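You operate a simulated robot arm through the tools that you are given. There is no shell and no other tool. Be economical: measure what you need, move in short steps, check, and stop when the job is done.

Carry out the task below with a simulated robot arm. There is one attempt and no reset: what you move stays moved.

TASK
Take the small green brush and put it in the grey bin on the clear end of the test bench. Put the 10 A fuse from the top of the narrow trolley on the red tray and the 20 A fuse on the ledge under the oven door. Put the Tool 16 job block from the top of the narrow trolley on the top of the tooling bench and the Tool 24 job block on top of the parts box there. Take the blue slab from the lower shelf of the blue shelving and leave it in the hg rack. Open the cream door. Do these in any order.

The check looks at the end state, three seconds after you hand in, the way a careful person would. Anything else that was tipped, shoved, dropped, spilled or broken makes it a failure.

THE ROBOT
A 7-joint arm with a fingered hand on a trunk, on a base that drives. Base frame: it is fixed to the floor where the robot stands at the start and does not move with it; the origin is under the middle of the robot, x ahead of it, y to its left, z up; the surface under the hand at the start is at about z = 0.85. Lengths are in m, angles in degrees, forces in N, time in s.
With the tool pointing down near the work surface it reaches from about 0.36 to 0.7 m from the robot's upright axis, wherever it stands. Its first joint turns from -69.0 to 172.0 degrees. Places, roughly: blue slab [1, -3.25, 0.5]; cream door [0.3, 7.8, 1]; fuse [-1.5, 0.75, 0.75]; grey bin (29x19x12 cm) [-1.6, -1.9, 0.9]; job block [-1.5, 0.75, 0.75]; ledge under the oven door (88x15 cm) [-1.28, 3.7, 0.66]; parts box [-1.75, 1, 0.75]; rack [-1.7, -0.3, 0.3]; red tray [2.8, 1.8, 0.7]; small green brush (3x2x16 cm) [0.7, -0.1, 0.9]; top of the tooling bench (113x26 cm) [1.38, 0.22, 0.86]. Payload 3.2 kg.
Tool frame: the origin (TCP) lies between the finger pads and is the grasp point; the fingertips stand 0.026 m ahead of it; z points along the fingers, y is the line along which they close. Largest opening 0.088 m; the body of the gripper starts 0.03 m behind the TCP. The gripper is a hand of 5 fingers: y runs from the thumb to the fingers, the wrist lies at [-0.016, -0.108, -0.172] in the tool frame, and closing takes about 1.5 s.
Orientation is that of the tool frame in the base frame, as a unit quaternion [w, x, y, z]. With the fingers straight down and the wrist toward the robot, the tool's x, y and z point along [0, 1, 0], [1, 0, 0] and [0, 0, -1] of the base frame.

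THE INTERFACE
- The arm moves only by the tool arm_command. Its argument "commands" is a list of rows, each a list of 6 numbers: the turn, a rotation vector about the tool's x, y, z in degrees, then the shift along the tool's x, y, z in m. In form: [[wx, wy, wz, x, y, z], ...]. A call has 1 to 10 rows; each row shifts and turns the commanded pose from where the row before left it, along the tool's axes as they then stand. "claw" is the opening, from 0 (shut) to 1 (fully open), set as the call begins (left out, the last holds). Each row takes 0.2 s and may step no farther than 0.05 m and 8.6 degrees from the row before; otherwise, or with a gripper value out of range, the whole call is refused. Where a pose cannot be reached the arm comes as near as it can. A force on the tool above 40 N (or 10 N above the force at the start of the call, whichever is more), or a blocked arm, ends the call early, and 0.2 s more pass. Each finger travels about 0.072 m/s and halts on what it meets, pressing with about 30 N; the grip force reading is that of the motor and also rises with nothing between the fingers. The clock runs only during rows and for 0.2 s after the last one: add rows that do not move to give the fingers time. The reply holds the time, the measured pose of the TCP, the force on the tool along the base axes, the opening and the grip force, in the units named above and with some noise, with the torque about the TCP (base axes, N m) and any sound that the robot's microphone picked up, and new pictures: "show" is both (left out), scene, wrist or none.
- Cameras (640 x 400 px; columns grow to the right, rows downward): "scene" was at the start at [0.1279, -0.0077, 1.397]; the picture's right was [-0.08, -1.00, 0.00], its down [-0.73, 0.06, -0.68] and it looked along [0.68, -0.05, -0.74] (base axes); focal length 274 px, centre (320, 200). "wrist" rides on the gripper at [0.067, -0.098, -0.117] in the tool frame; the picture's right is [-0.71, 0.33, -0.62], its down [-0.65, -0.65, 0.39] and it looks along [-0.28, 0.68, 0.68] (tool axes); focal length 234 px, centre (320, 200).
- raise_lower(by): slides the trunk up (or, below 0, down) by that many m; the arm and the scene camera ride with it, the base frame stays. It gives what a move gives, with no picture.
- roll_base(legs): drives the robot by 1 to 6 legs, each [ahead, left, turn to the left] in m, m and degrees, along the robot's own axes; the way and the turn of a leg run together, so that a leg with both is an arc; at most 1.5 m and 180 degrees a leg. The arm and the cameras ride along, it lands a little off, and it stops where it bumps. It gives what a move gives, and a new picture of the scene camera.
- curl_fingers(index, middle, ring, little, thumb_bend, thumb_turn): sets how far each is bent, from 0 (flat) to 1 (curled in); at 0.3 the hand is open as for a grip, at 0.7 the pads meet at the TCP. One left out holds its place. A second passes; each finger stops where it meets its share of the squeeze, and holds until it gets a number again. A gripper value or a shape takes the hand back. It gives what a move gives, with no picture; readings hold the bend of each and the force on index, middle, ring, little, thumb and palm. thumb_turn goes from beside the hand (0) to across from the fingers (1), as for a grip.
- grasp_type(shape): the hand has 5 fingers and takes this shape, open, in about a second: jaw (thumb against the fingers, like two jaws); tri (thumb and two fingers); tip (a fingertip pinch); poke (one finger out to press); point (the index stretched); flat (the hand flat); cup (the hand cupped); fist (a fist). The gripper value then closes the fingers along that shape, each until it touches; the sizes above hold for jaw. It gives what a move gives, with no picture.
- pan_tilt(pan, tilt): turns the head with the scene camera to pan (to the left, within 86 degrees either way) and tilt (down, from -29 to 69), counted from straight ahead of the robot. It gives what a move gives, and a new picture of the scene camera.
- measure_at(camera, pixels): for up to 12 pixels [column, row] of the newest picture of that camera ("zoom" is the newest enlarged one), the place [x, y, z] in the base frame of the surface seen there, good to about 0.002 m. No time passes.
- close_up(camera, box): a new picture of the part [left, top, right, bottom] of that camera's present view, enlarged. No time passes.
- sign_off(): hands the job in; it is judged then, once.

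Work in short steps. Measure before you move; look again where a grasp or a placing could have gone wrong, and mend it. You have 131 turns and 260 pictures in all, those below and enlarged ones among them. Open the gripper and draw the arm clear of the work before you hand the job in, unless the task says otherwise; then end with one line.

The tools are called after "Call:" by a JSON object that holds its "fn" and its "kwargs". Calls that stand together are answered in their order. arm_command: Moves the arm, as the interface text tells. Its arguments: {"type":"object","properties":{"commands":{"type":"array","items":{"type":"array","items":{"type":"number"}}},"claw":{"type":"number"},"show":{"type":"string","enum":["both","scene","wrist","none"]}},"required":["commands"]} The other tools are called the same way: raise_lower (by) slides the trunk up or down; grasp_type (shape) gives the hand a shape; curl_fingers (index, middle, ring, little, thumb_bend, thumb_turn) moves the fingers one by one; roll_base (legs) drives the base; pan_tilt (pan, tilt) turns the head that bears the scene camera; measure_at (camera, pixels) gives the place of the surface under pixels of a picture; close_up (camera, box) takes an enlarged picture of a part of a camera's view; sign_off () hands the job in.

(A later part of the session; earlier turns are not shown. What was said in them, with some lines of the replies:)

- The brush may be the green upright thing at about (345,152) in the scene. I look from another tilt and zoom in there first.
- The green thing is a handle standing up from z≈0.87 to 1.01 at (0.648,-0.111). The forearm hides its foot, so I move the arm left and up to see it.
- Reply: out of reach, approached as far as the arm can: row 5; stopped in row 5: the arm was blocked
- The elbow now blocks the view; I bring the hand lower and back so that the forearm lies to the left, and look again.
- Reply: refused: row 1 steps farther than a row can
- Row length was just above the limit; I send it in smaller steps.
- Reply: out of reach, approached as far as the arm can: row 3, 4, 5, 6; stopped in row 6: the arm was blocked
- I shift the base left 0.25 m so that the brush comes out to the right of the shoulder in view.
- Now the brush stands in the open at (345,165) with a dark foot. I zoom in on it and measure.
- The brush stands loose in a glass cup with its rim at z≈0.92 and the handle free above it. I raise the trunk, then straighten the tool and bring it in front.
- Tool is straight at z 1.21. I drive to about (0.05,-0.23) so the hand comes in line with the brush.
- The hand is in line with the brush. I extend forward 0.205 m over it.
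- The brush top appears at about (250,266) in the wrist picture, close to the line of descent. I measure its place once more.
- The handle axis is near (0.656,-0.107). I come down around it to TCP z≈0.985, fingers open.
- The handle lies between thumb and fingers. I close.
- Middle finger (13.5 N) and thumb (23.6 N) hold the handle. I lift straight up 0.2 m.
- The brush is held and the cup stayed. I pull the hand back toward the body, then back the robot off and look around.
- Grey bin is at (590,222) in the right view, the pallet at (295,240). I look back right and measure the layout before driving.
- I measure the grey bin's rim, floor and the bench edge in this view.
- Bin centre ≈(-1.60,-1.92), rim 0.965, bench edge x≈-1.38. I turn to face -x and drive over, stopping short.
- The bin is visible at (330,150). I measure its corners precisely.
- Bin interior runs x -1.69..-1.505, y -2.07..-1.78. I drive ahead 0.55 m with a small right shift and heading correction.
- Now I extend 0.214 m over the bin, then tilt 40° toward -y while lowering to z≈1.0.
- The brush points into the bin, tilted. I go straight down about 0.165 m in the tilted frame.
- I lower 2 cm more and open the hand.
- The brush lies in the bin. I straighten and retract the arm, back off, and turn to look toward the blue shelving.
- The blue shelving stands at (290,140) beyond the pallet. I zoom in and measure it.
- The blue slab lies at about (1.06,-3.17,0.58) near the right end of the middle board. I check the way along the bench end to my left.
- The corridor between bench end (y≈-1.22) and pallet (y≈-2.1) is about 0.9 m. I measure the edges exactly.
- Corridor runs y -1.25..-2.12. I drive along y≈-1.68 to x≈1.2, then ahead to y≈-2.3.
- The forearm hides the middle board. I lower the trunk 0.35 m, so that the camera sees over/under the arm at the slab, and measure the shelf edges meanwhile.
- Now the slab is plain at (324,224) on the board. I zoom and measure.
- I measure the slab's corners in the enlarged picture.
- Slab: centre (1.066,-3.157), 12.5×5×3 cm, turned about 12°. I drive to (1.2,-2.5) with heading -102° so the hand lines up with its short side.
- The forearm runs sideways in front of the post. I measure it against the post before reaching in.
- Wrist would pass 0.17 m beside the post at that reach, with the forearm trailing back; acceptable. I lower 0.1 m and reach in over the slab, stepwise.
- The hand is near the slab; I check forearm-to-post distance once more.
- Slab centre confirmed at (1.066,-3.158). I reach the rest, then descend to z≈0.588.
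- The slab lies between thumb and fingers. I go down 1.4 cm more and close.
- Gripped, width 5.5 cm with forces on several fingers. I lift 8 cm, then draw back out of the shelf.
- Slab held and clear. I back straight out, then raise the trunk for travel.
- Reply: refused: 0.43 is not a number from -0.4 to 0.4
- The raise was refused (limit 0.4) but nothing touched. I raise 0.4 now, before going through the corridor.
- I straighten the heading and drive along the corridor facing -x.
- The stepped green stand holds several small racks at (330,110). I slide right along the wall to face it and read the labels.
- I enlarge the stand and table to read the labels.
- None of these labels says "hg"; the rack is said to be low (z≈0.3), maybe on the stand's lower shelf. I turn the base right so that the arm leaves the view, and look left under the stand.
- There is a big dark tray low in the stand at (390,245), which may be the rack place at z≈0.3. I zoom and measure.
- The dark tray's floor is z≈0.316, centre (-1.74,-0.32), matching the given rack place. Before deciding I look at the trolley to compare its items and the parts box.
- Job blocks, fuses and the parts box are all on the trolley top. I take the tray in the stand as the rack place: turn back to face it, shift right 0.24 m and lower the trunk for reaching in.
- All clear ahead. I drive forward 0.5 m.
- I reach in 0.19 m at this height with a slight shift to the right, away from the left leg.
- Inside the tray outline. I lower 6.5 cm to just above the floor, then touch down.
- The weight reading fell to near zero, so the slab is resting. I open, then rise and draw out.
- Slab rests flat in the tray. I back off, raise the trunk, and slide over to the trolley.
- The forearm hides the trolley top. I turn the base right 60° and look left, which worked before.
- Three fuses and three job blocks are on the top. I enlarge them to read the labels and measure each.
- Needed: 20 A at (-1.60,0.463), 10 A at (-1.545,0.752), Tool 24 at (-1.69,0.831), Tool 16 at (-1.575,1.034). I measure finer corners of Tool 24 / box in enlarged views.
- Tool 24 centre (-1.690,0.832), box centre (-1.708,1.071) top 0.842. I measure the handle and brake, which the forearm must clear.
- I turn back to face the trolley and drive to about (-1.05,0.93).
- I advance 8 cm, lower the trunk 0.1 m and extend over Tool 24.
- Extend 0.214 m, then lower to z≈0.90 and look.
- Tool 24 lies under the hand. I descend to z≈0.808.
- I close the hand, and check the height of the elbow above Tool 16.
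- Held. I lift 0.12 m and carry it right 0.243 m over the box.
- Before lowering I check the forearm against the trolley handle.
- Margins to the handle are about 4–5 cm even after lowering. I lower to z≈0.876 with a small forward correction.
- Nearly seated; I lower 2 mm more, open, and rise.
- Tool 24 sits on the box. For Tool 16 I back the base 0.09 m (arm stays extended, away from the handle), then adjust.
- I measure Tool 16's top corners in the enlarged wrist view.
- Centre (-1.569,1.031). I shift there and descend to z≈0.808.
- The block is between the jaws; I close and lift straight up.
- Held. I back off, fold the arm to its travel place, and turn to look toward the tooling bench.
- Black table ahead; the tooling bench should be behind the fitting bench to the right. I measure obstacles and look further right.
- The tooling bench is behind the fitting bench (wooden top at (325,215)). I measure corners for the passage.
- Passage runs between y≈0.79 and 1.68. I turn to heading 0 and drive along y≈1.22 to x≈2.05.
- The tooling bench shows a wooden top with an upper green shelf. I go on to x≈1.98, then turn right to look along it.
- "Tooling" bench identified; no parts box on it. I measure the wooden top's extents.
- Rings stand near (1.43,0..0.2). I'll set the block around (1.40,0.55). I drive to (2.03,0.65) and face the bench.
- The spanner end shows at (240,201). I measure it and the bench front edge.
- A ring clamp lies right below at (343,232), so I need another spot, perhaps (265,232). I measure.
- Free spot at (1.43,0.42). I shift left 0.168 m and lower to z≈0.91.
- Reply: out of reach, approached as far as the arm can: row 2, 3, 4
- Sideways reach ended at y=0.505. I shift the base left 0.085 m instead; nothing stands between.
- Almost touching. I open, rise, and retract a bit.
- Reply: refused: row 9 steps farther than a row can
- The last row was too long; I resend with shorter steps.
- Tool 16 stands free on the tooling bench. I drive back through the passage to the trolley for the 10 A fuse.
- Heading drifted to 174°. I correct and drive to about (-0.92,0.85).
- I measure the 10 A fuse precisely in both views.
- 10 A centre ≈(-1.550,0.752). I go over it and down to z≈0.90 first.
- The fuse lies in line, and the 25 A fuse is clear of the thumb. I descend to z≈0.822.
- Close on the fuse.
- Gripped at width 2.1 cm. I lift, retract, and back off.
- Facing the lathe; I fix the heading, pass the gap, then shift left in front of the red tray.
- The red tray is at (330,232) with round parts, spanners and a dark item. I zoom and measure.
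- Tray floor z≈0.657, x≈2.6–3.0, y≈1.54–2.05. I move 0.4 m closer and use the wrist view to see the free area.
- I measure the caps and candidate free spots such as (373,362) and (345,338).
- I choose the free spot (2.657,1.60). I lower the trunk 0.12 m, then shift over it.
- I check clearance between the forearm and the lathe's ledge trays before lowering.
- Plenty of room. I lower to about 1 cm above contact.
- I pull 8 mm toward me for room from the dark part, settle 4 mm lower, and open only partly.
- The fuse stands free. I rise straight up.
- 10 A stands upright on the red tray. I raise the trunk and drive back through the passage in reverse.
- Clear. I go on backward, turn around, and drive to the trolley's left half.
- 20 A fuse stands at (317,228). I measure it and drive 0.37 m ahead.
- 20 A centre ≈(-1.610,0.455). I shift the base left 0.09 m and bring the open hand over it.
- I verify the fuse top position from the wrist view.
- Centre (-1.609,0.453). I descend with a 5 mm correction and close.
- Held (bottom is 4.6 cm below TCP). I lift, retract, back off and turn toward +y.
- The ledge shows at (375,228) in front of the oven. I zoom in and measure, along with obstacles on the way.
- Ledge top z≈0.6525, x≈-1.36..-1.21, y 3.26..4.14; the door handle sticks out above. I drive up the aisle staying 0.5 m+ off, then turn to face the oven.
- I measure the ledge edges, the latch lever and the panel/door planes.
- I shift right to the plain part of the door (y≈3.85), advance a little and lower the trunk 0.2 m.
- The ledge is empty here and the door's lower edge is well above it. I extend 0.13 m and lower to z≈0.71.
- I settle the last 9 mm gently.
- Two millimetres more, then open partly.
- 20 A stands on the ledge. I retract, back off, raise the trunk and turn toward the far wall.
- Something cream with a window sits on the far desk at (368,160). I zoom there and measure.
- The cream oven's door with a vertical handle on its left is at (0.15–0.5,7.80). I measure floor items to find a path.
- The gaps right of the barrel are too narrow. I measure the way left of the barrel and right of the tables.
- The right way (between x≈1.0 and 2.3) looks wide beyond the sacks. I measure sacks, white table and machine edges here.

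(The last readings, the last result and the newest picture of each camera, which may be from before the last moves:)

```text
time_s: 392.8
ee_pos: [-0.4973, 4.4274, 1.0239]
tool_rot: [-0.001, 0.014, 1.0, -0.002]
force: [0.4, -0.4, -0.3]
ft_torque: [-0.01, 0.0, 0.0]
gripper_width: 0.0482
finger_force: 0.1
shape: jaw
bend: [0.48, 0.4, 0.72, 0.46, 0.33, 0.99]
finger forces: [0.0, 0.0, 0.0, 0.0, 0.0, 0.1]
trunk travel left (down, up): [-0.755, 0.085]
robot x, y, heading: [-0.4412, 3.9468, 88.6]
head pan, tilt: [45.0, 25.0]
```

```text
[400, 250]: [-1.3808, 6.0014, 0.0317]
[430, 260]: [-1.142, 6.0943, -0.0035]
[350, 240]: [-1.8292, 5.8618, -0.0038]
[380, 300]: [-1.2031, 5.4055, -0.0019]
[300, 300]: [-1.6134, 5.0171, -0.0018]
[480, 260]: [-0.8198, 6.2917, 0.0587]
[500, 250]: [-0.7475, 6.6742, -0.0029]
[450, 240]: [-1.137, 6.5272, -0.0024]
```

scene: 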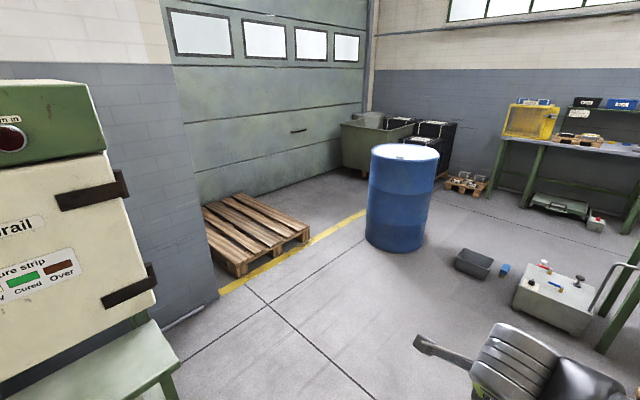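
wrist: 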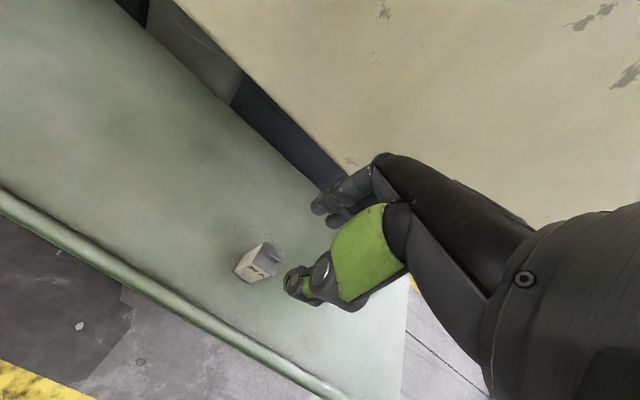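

Only the aisle at x≈1.8 (east of the sacks) is wide enough. I go back down the aisle, through the gap sideways, and check the pose there.

Call:
{"fn": "roll_base", "kwargs": {"legs": [[0, 0.21, 1.4], [-1.4, 0, 0], [-1.32, 0, 0], [0, -1.25, 0]]}}

Call:
{"fn": "pan_tilt", "kwargs": {"pan": -35, "tilt": 15}}

```text
time_s: 413.2
ee_pos: [0.4834, 1.6783, 1.0251]
tool_rot: [-0.002, -0.001, 1.0, -0.003]
force: [-0.4, 0.0, -0.9]
ft_torque: [-0.04, 0.0, 0.03]
gripper_width: 0.0484
finger_force: 0.0
shape: jaw
bend: [0.48, 0.4, 0.72, 0.46, 0.33, 0.99]
finger forces: [0.1, 0.1, 0.0, 0.1, 0.0, 0.0]
trunk travel left (down, up): [-0.755, 0.085]
robot x, y, heading: [0.5567, 1.1988, 90.1]
head pan, tilt: [45.0, 25.0]
```

scene: 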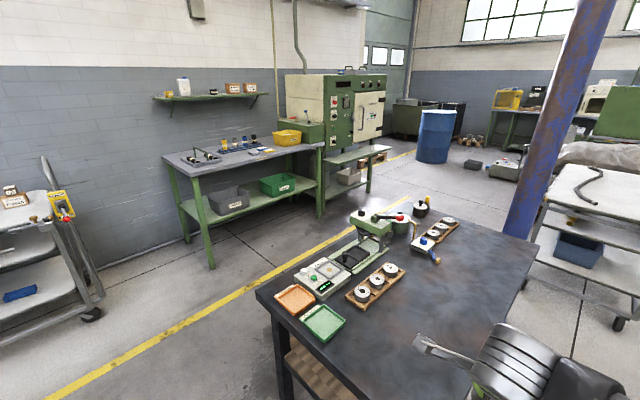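

```text
time_s: 414.8
ee_pos: [0.4843, 1.6789, 1.0238]
tool_rot: [-0.003, -0.001, 1.0, -0.003]
force: [0.7, -0.2, -0.4]
ft_torque: [0.0, 0.0, -0.02]
gripper_width: 0.0481
finger_force: 0.1
shape: jaw
bend: [0.48, 0.4, 0.72, 0.46, 0.33, 0.99]
finger forces: [0.0, 0.0, 0.1, 0.1, 0.0, 0.0]
trunk travel left (down, up): [-0.755, 0.085]
robot x, y, heading: [0.558, 1.1981, 90.2]
head pan, tilt: [-35.0, 15.0]
```

scene: 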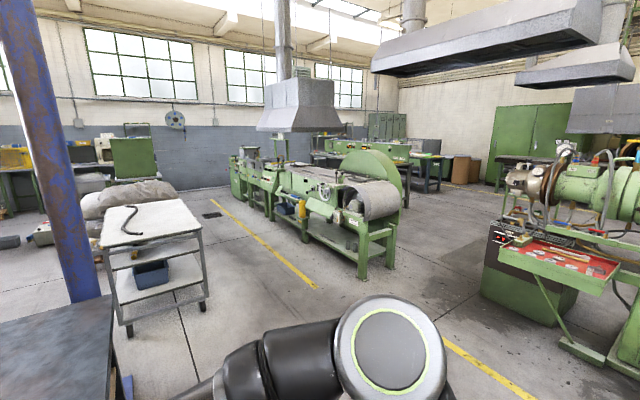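

The aisle with the yellow line is open at x≈1.6. I drive across and up to y≈6.85.

Call:
{"fn": "roll_base", "kwargs": {"legs": [[0, -1.04, 0], [1.45, 0, 0], [1.45, 0, 0], [1.45, 0, 0], [1.3, 0, 0]]}}

Call:
{"fn": "pan_tilt", "kwargs": {"pan": 60, "tilt": 20}}

```text
time_s: 446.8
ee_pos: [1.2247, 7.3691, 1.0239]
tool_rot: [-0.002, -0.025, 1.0, -0.003]
force: [-0.3, -0.8, 0.4]
ft_torque: [0.02, 0.01, 0.01]
gripper_width: 0.0482
finger_force: 0.1
shape: jaw
bend: [0.48, 0.4, 0.72, 0.46, 0.33, 0.99]
finger forces: [0.1, 0.1, 0.1, 0.0, 0.0, 0.0]
trunk travel left (down, up): [-0.755, 0.085]
robot x, y, heading: [1.3164, 6.8879, 92.9]
head pan, tilt: [-35.0, 15.0]
```

scene: 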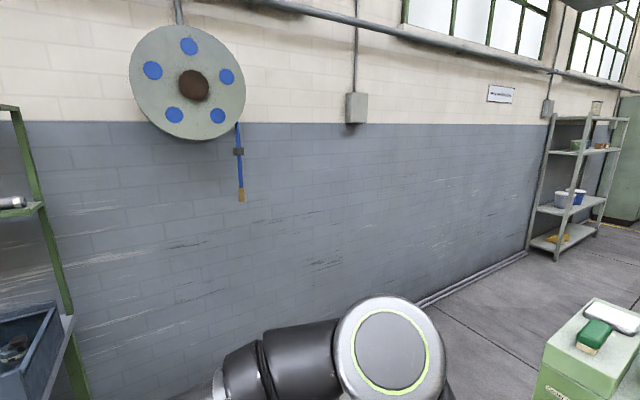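

```text
time_s: 448.5
ee_pos: [1.2247, 7.3678, 1.0243]
tool_rot: [-0.002, -0.024, 1.0, -0.003]
force: [-0.7, -0.2, -0.6]
ft_torque: [0.0, 0.0, 0.0]
gripper_width: 0.0485
finger_force: 0.0
shape: jaw
bend: [0.48, 0.4, 0.72, 0.46, 0.33, 0.99]
finger forces: [0.0, 0.0, 0.0, 0.0, 0.1, 0.1]
trunk travel left (down, up): [-0.755, 0.085]
robot x, y, heading: [1.3184, 6.8899, 92.9]
head pan, tilt: [60.0, 20.0]
```

scene: 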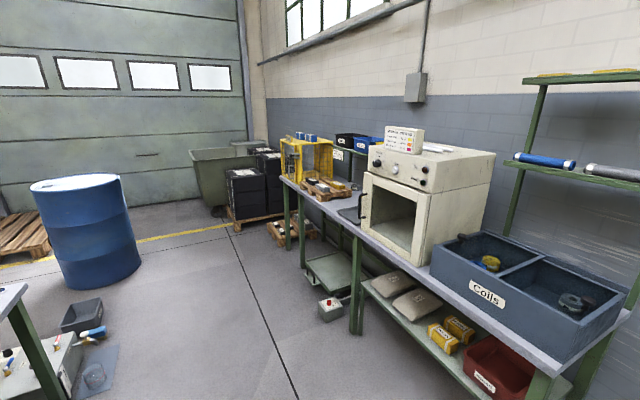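

The oven with its handle at (365,210) is to the left. I drive over to x≈0.3 and turn the hand so the fingers point forward with a level closing line.

Call:
{"fn": "roll_base", "kwargs": {"legs": [[0.08, 0.1, -2.9], [0, 0.95, 0]]}}

Call:
{"fn": "arm_command", "kwargs": {"commands": [[-4.9, -4.9, -4.9, 0, 0, 0], [-4.9, -4.9, -4.9, 0, 0, 0], [-4.9, -4.9, -4.9, 0, 0, 0], [-4.9, -4.9, -4.9, 0, 0, 0], [-4.9, -4.9, -4.9, 0, 0, 0], [-4.9, -4.9, -4.9, 0, 0, 0], [-4.9, -4.9, -4.9, 0, 0, 0], [-4.9, -4.9, -4.9, 0, 0, 0], [-4.9, -4.9, -4.9, 0, 0, 0], [-4.9, -4.9, -4.9, 0, 0, 0]], "claw": 1, "show": "none"}}

Call:
{"fn": "pan_tilt", "kwargs": {"pan": 15, "tilt": 28}}

```text
time_s: 454.5
ee_pos: [0.1583, 7.4399, 1.0238]
tool_rot: [-0.001, -0.001, 1.0, -0.003]
force: [0.1, 0.4, -0.8]
ft_torque: [-0.01, -0.03, 0.0]
gripper_width: 0.048
finger_force: 0.1
shape: jaw
bend: [0.48, 0.4, 0.72, 0.46, 0.33, 0.99]
finger forces: [0.0, 0.0, 0.0, 0.0, 0.0, 0.0]
trunk travel left (down, up): [-0.755, 0.085]
robot x, y, heading: [0.2303, 6.9612, 90.3]
head pan, tilt: [60.0, 20.0]
```

scene: 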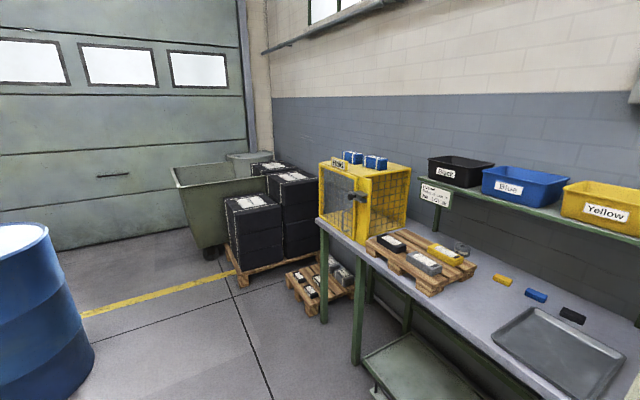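

```text
time_s: 456.7
ee_pos: [0.1581, 7.4398, 1.0245]
tool_rot: [0.388, -0.392, 0.738, 0.39]
force: [0.3, 0.2, 0.8]
ft_torque: [-0.01, -0.03, 0.01]
gripper_width: 0.088
finger_force: 0.1
shape: jaw
bend: [0.3, 0.3, 0.3, 0.3, 0.3, 0.97]
finger forces: [0.0, 0.1, 0.1, 0.1, 0.1, 0.0]
trunk travel left (down, up): [-0.755, 0.085]
robot x, y, heading: [0.2274, 6.9609, 90.3]
head pan, tilt: [60.0, 20.0]
```

```text
time_s: 457.8
ee_pos: [0.1593, 7.4399, 1.0235]
tool_rot: [0.386, -0.391, 0.74, 0.388]
force: [-0.8, 0.6, -0.1]
ft_torque: [0.05, -0.01, -0.01]
gripper_width: 0.0878
finger_force: 0.1
shape: jaw
bend: [0.3, 0.3, 0.3, 0.3, 0.3, 0.97]
finger forces: [0.0, 0.1, 0.1, 0.1, 0.0, 0.0]
trunk travel left (down, up): [-0.755, 0.085]
robot x, y, heading: [0.2291, 6.9633, 90.4]
head pan, tilt: [15.0, 28.0]
```

scene: 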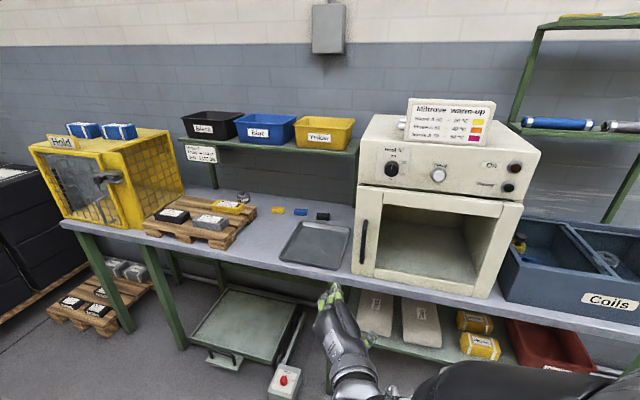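

The rotation works. I finish it, lower to handle height, and measure the handle at (362,243).

Call:
{"fn": "measure_at", "kwargs": {"camera": "scene", "pixels": [[364, 225], [362, 245], [360, 260], [372, 240], [354, 245], [370, 262], [500, 250], [510, 215]]}}

Call:
{"fn": "close_up", "kwargs": {"camera": "scene", "box": [330, 180, 430, 290]}}

Call:
{"fn": "arm_command", "kwargs": {"commands": [[-4.05, -4.05, -4.05, 0, 0, 0], [-4.05, -4.05, -4.05, 0, 0, 0], [-4.05, -4.05, -4.05, 0, 0, 0], [-4.05, -4.05, -4.05, 0, 0, 0], [-4.05, -4.05, -4.05, 0, 0, 0], [0, 0, 0, 0.04, 0, 0], [0, 0, 0, 0.04, 0, 0], [0, 0, 0, 0.025, 0, 0]]}}

```text
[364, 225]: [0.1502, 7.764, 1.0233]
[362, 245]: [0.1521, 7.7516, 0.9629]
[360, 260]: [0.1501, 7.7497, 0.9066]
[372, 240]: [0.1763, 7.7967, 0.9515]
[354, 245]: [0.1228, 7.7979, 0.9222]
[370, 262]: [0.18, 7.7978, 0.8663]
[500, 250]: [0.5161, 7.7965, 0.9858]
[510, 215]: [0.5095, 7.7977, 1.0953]
```

```text
3.64 times, centred on (380, 235) of scene
```

zoom: 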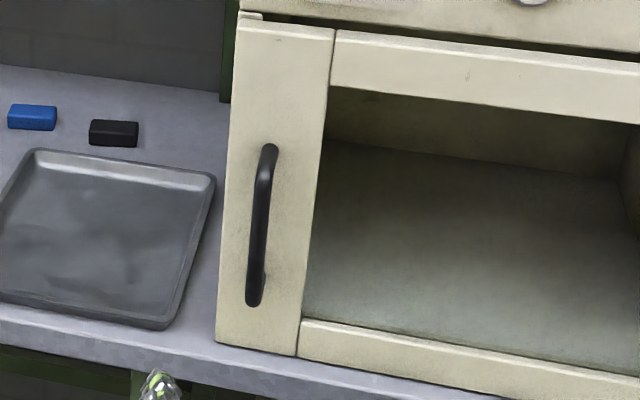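

```text
time_s: 459.6
ee_pos: [0.1627, 7.4442, 0.9208]
tool_rot: [0.498, -0.498, 0.505, 0.5]
force: [0.4, 0.6, -0.2]
ft_torque: [0.01, 0.01, 0.02]
gripper_width: 0.0881
finger_force: 0.1
shape: jaw
bend: [0.3, 0.3, 0.3, 0.3, 0.3, 0.97]
finger forces: [0.0, 0.0, 0.0, 0.0, 0.1, 0.1]
trunk travel left (down, up): [-0.755, 0.085]
robot x, y, heading: [0.2316, 6.9608, 90.3]
head pan, tilt: [15.0, 28.0]
```

scene: 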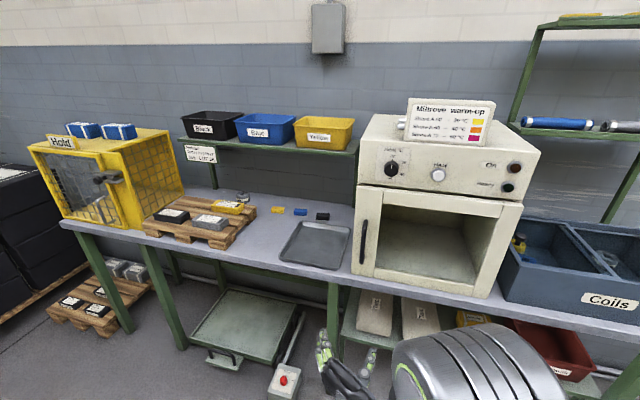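
wrist: 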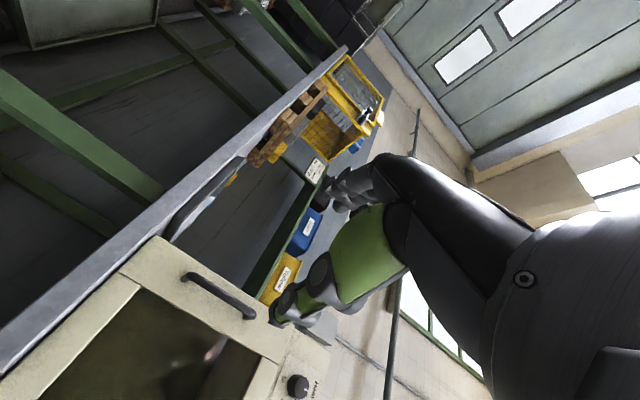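

Handle bar centre ≈(0.151,7.758), z 0.87–1.03, 3 cm off the door. I drive 0.2 m forward, raise the hand 2.5 cm and approach around the bar.

Call:
{"fn": "roll_base", "kwargs": {"legs": [[0.2, 0, 0]]}}

Call:
{"fn": "arm_command", "kwargs": {"commands": [[0, 0, 0, -0.025, 0.012, 0], [0, 0, 0, 0, 0, 0.03], [0, 0, 0, 0, 0, 0.03], [0, 0, 0, 0, 0, 0.01]]}}

Call:
{"fn": "close_up", "kwargs": {"camera": "scene", "box": [280, 200, 480, 400]}}

```text
time_s: 461.2
ee_pos: [0.1603, 7.6403, 0.9214]
tool_rot: [0.498, -0.498, 0.505, 0.499]
force: [0.4, -0.3, 0.2]
ft_torque: [-0.01, 0.02, -0.03]
gripper_width: 0.0876
finger_force: 0.1
shape: jaw
bend: [0.3, 0.3, 0.3, 0.3, 0.3, 0.97]
finger forces: [0.0, 0.0, 0.0, 0.0, 0.1, 0.0]
trunk travel left (down, up): [-0.755, 0.085]
robot x, y, heading: [0.2276, 7.1553, 90.5]
head pan, tilt: [15.0, 28.0]
```

scene: 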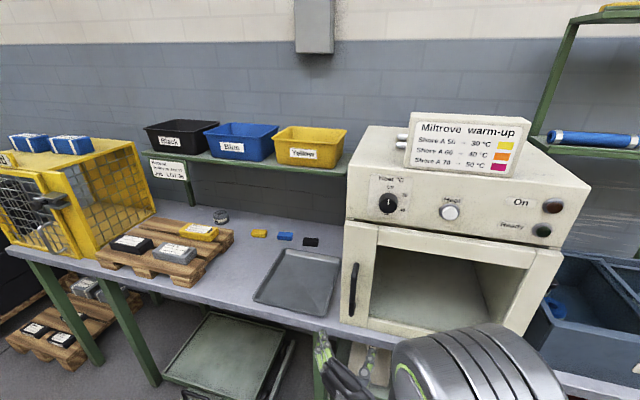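

```text
time_s: 462.2
ee_pos: [0.1522, 7.7148, 0.9479]
tool_rot: [0.498, -0.493, 0.511, 0.498]
force: [0.2, 0.3, -0.5]
ft_torque: [0.03, -0.04, 0.01]
gripper_width: 0.0875
finger_force: 0.1
shape: jaw
bend: [0.3, 0.3, 0.3, 0.3, 0.3, 0.97]
finger forces: [0.0, 0.1, 0.1, 0.0, 0.0, 0.1]
trunk travel left (down, up): [-0.755, 0.085]
robot x, y, heading: [0.2272, 7.1588, 90.7]
head pan, tilt: [15.0, 28.0]
```

scene: 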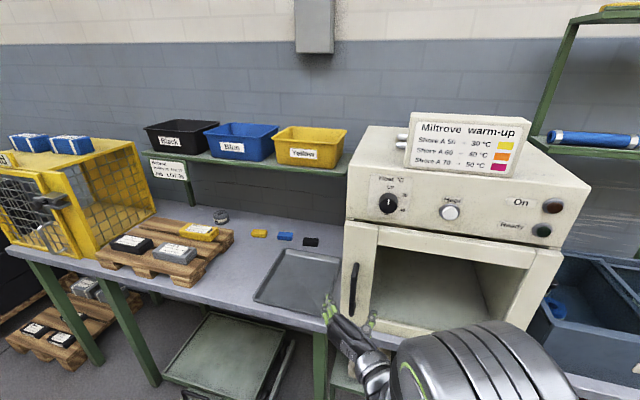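
wrist: 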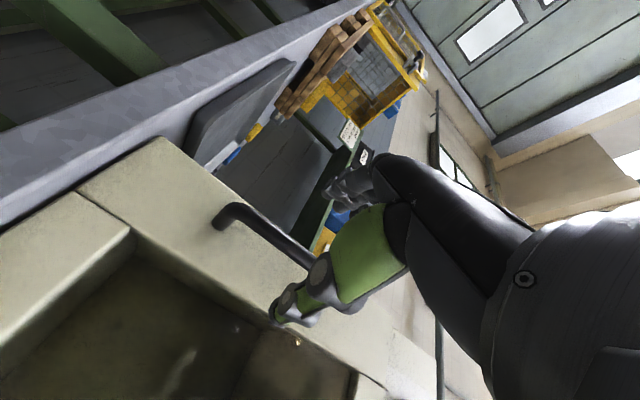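

```text
2.00 times, centred on (380, 300) of scene
```

zoom: 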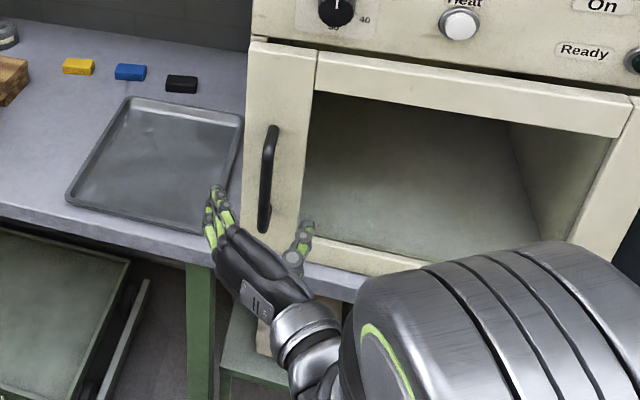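

Fingers straddle the bar. I move forward 4 cm and close on it.

Call:
{"fn": "arm_command", "kwargs": {"commands": [[0, 0, 0, 0, 0, 0.025], [0, 0, 0, 0, 0, 0.015]], "show": "none"}}

Call:
{"fn": "arm_command", "kwargs": {"commands": [[0, 0, 0, 0, 0, 0], [0, 0, 0, 0, 0, 0], [0, 0, 0, 0, 0, 0], [0, 0, 0, 0, 0, 0], [0, 0, 0, 0, 0, 0], [0, 0, 0, 0, 0, 0], [0, 0, 0, 0, 0, 0], [0, 0, 0, 0, 0, 0]], "claw": 0}}

```text
time_s: 462.8
ee_pos: [0.152, 7.752, 0.945]
tool_rot: [0.498, -0.5, 0.504, 0.498]
force: [-0.4, -0.2, 0.5]
ft_torque: [-0.01, 0.03, -0.01]
gripper_width: 0.088
finger_force: 0.0
shape: jaw
bend: [0.3, 0.3, 0.3, 0.3, 0.3, 0.97]
finger forces: [0.0, 0.0, 0.1, 0.0, 0.0, 0.0]
trunk travel left (down, up): [-0.755, 0.085]
robot x, y, heading: [0.2295, 7.1567, 90.5]
head pan, tilt: [15.0, 28.0]
```

```text
time_s: 464.6
ee_pos: [0.1513, 7.7524, 0.9456]
tool_rot: [0.497, -0.498, 0.505, 0.5]
force: [1.4, 0.3, -1.5]
ft_torque: [0.06, -0.17, 0.03]
gripper_width: 0.0035
finger_force: 30.0
shape: jaw
bend: [0.71, 0.7, 0.7, 0.7, 0.57, 1.0]
finger forces: [14.7, 5.5, 2.5, 3.0, 27.8, 0.1]
trunk travel left (down, up): [-0.755, 0.085]
robot x, y, heading: [0.2274, 7.1538, 90.1]
head pan, tilt: [15.0, 28.0]
```

scene: 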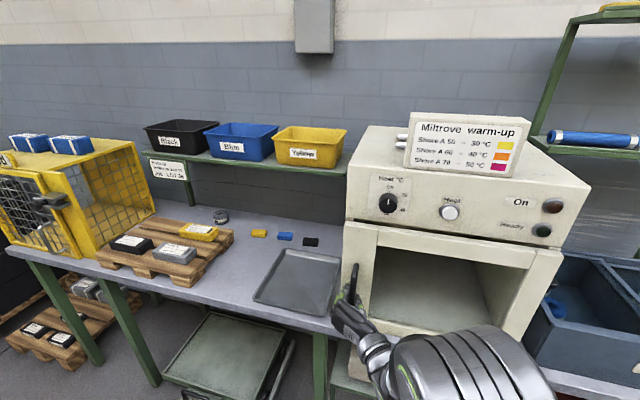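
wrist: 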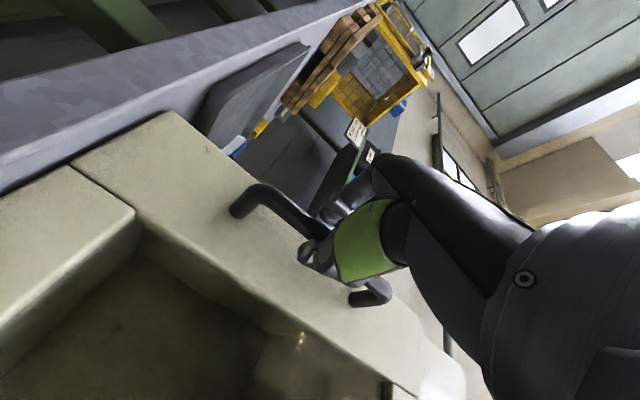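

The hand holds the bar. I pull by arcing the base about the hinge (0.52,7.80), first 16°.

Call:
{"fn": "roll_base", "kwargs": {"legs": [[-0.041, -0.089, 8], [-0.041, -0.089, 8]]}}

```text
time_s: 466.5
ee_pos: [0.1792, 7.652, 0.9466]
tool_rot: [0.425, -0.563, 0.431, 0.563]
force: [-9.1, -3.6, -2.1]
ft_torque: [0.0, -0.16, 0.1]
gripper_width: 0.0038
finger_force: 29.9
shape: jaw
bend: [0.71, 0.7, 0.7, 0.68, 0.82, 1.0]
finger forces: [20.7, 7.4, 3.4, 2.7, 26.9, 0.0]
trunk travel left (down, up): [-0.755, 0.085]
robot x, y, heading: [0.4185, 7.1019, 106.3]
head pan, tilt: [15.0, 28.0]
```

scene: 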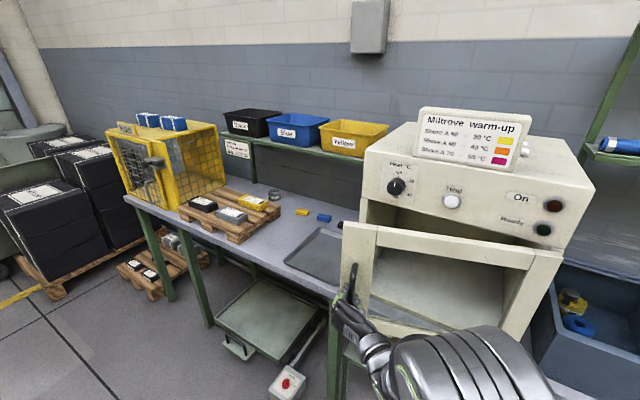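

The door follows nicely. I continue the same arc by another 45°.

Call:
{"fn": "roll_base", "kwargs": {"legs": [[-0.046, -0.1005, 9], [-0.046, -0.1005, 9], [-0.046, -0.1005, 9], [-0.046, -0.1005, 9], [-0.046, -0.1005, 9]]}}

```text
time_s: 470.8
ee_pos: [0.3767, 7.4477, 0.9471]
tool_rot: [-0.173, 0.685, -0.181, -0.684]
force: [-1.8, -1.6, -1.4]
ft_torque: [0.07, -0.15, 0.03]
gripper_width: 0.0042
finger_force: 29.8
shape: jaw
bend: [0.71, 0.7, 0.7, 0.68, 0.83, 1.0]
finger forces: [19.0, 7.2, 2.9, 2.4, 28.2, 0.0]
trunk travel left (down, up): [-0.755, 0.085]
robot x, y, heading: [0.9355, 7.2351, 151.9]
head pan, tilt: [15.0, 28.0]
```

scene: 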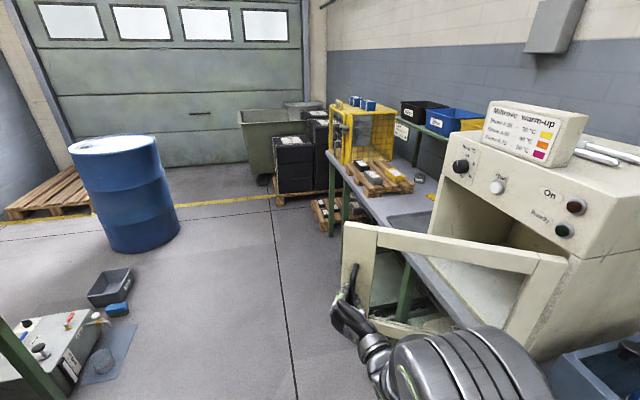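

The door stands about 60° open. I let go of the handle and draw the hand straight back.

Call:
{"fn": "arm_command", "kwargs": {"commands": [[0, 0, 0, 0, 0, 0], [0, 0, 0, 0, 0, 0], [0, 0, 0, 0, 0, 0], [0, 0, 0, 0, 0, 0], [0, 0, 0, 0, 0, 0], [0, 0, 0, 0, 0, 0], [0, 0, 0, 0, 0, 0], [0, 0, 0, 0, 0, -0.03], [0, 0, 0, 0, 0, -0.04], [0, 0, 0, 0, 0, -0.04]], "claw": 1, "show": "scene"}}

```text
time_s: 473.0
ee_pos: [0.4749, 7.4037, 0.9405]
tool_rot: [-0.178, 0.689, -0.195, -0.675]
force: [-0.1, -0.1, 0.0]
ft_torque: [0.0, 0.03, -0.01]
gripper_width: 0.0878
finger_force: 0.0
shape: jaw
bend: [0.3, 0.3, 0.3, 0.3, 0.3, 0.97]
finger forces: [0.0, 0.0, 0.1, 0.1, 0.0, 0.1]
trunk travel left (down, up): [-0.755, 0.085]
robot x, y, heading: [0.9365, 7.2285, 151.8]
head pan, tilt: [15.0, 28.0]
5 turns are left
```

scene: 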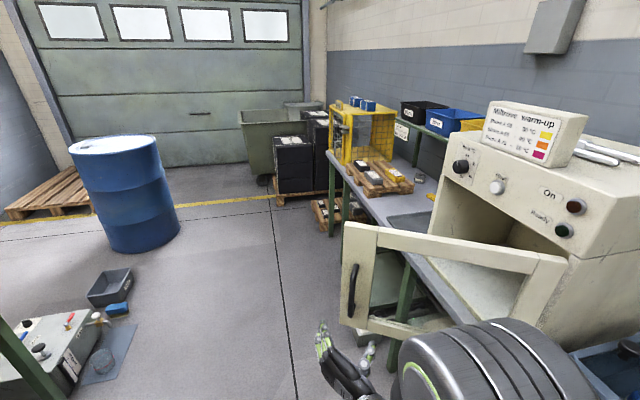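

The hand is free and the door stays open. I back the base 0.25 m away for clearance.

Call:
{"fn": "roll_base", "kwargs": {"legs": [[-0.25, 0, 0]]}}

```text
time_s: 474.9
ee_pos: [0.6924, 7.2864, 0.948]
tool_rot: [-0.177, 0.685, -0.199, -0.678]
force: [-0.1, 0.2, 0.1]
ft_torque: [0.02, 0.04, -0.01]
gripper_width: 0.0876
finger_force: 0.1
shape: jaw
bend: [0.3, 0.3, 0.3, 0.3, 0.3, 0.97]
finger forces: [0.0, 0.0, 0.0, 0.0, 0.1, 0.1]
trunk travel left (down, up): [-0.755, 0.085]
robot x, y, heading: [1.1584, 7.1134, 151.5]
head pan, tilt: [15.0, 28.0]
4 turns are left
```

scene: 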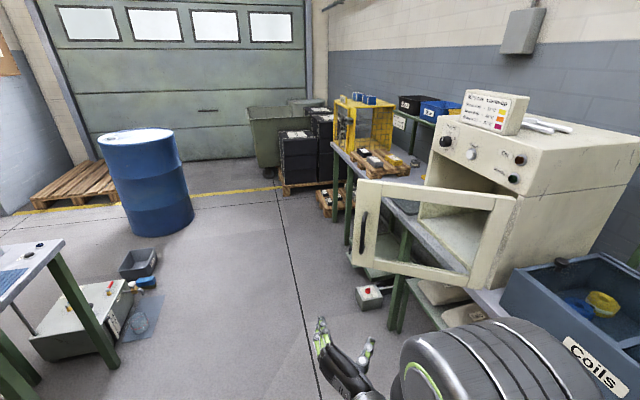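

The door stands open, the hand is open and clear, and all items were placed. I hand in.

Call:
{"fn": "sign_off", "kwargs": {}}

```text
The job is handed in.
```

I did every item and handed the job in. The one I'm unsure of is the blue slab: nothing was marked "hg", so I left it in the low tray of the cooling-rack stand, where your list puts the rack. The "parts box there" is the Fuses box on the trolley, as your list places it; I saw no parts box on the tooling bench. The cream oven door stands about 60° open.
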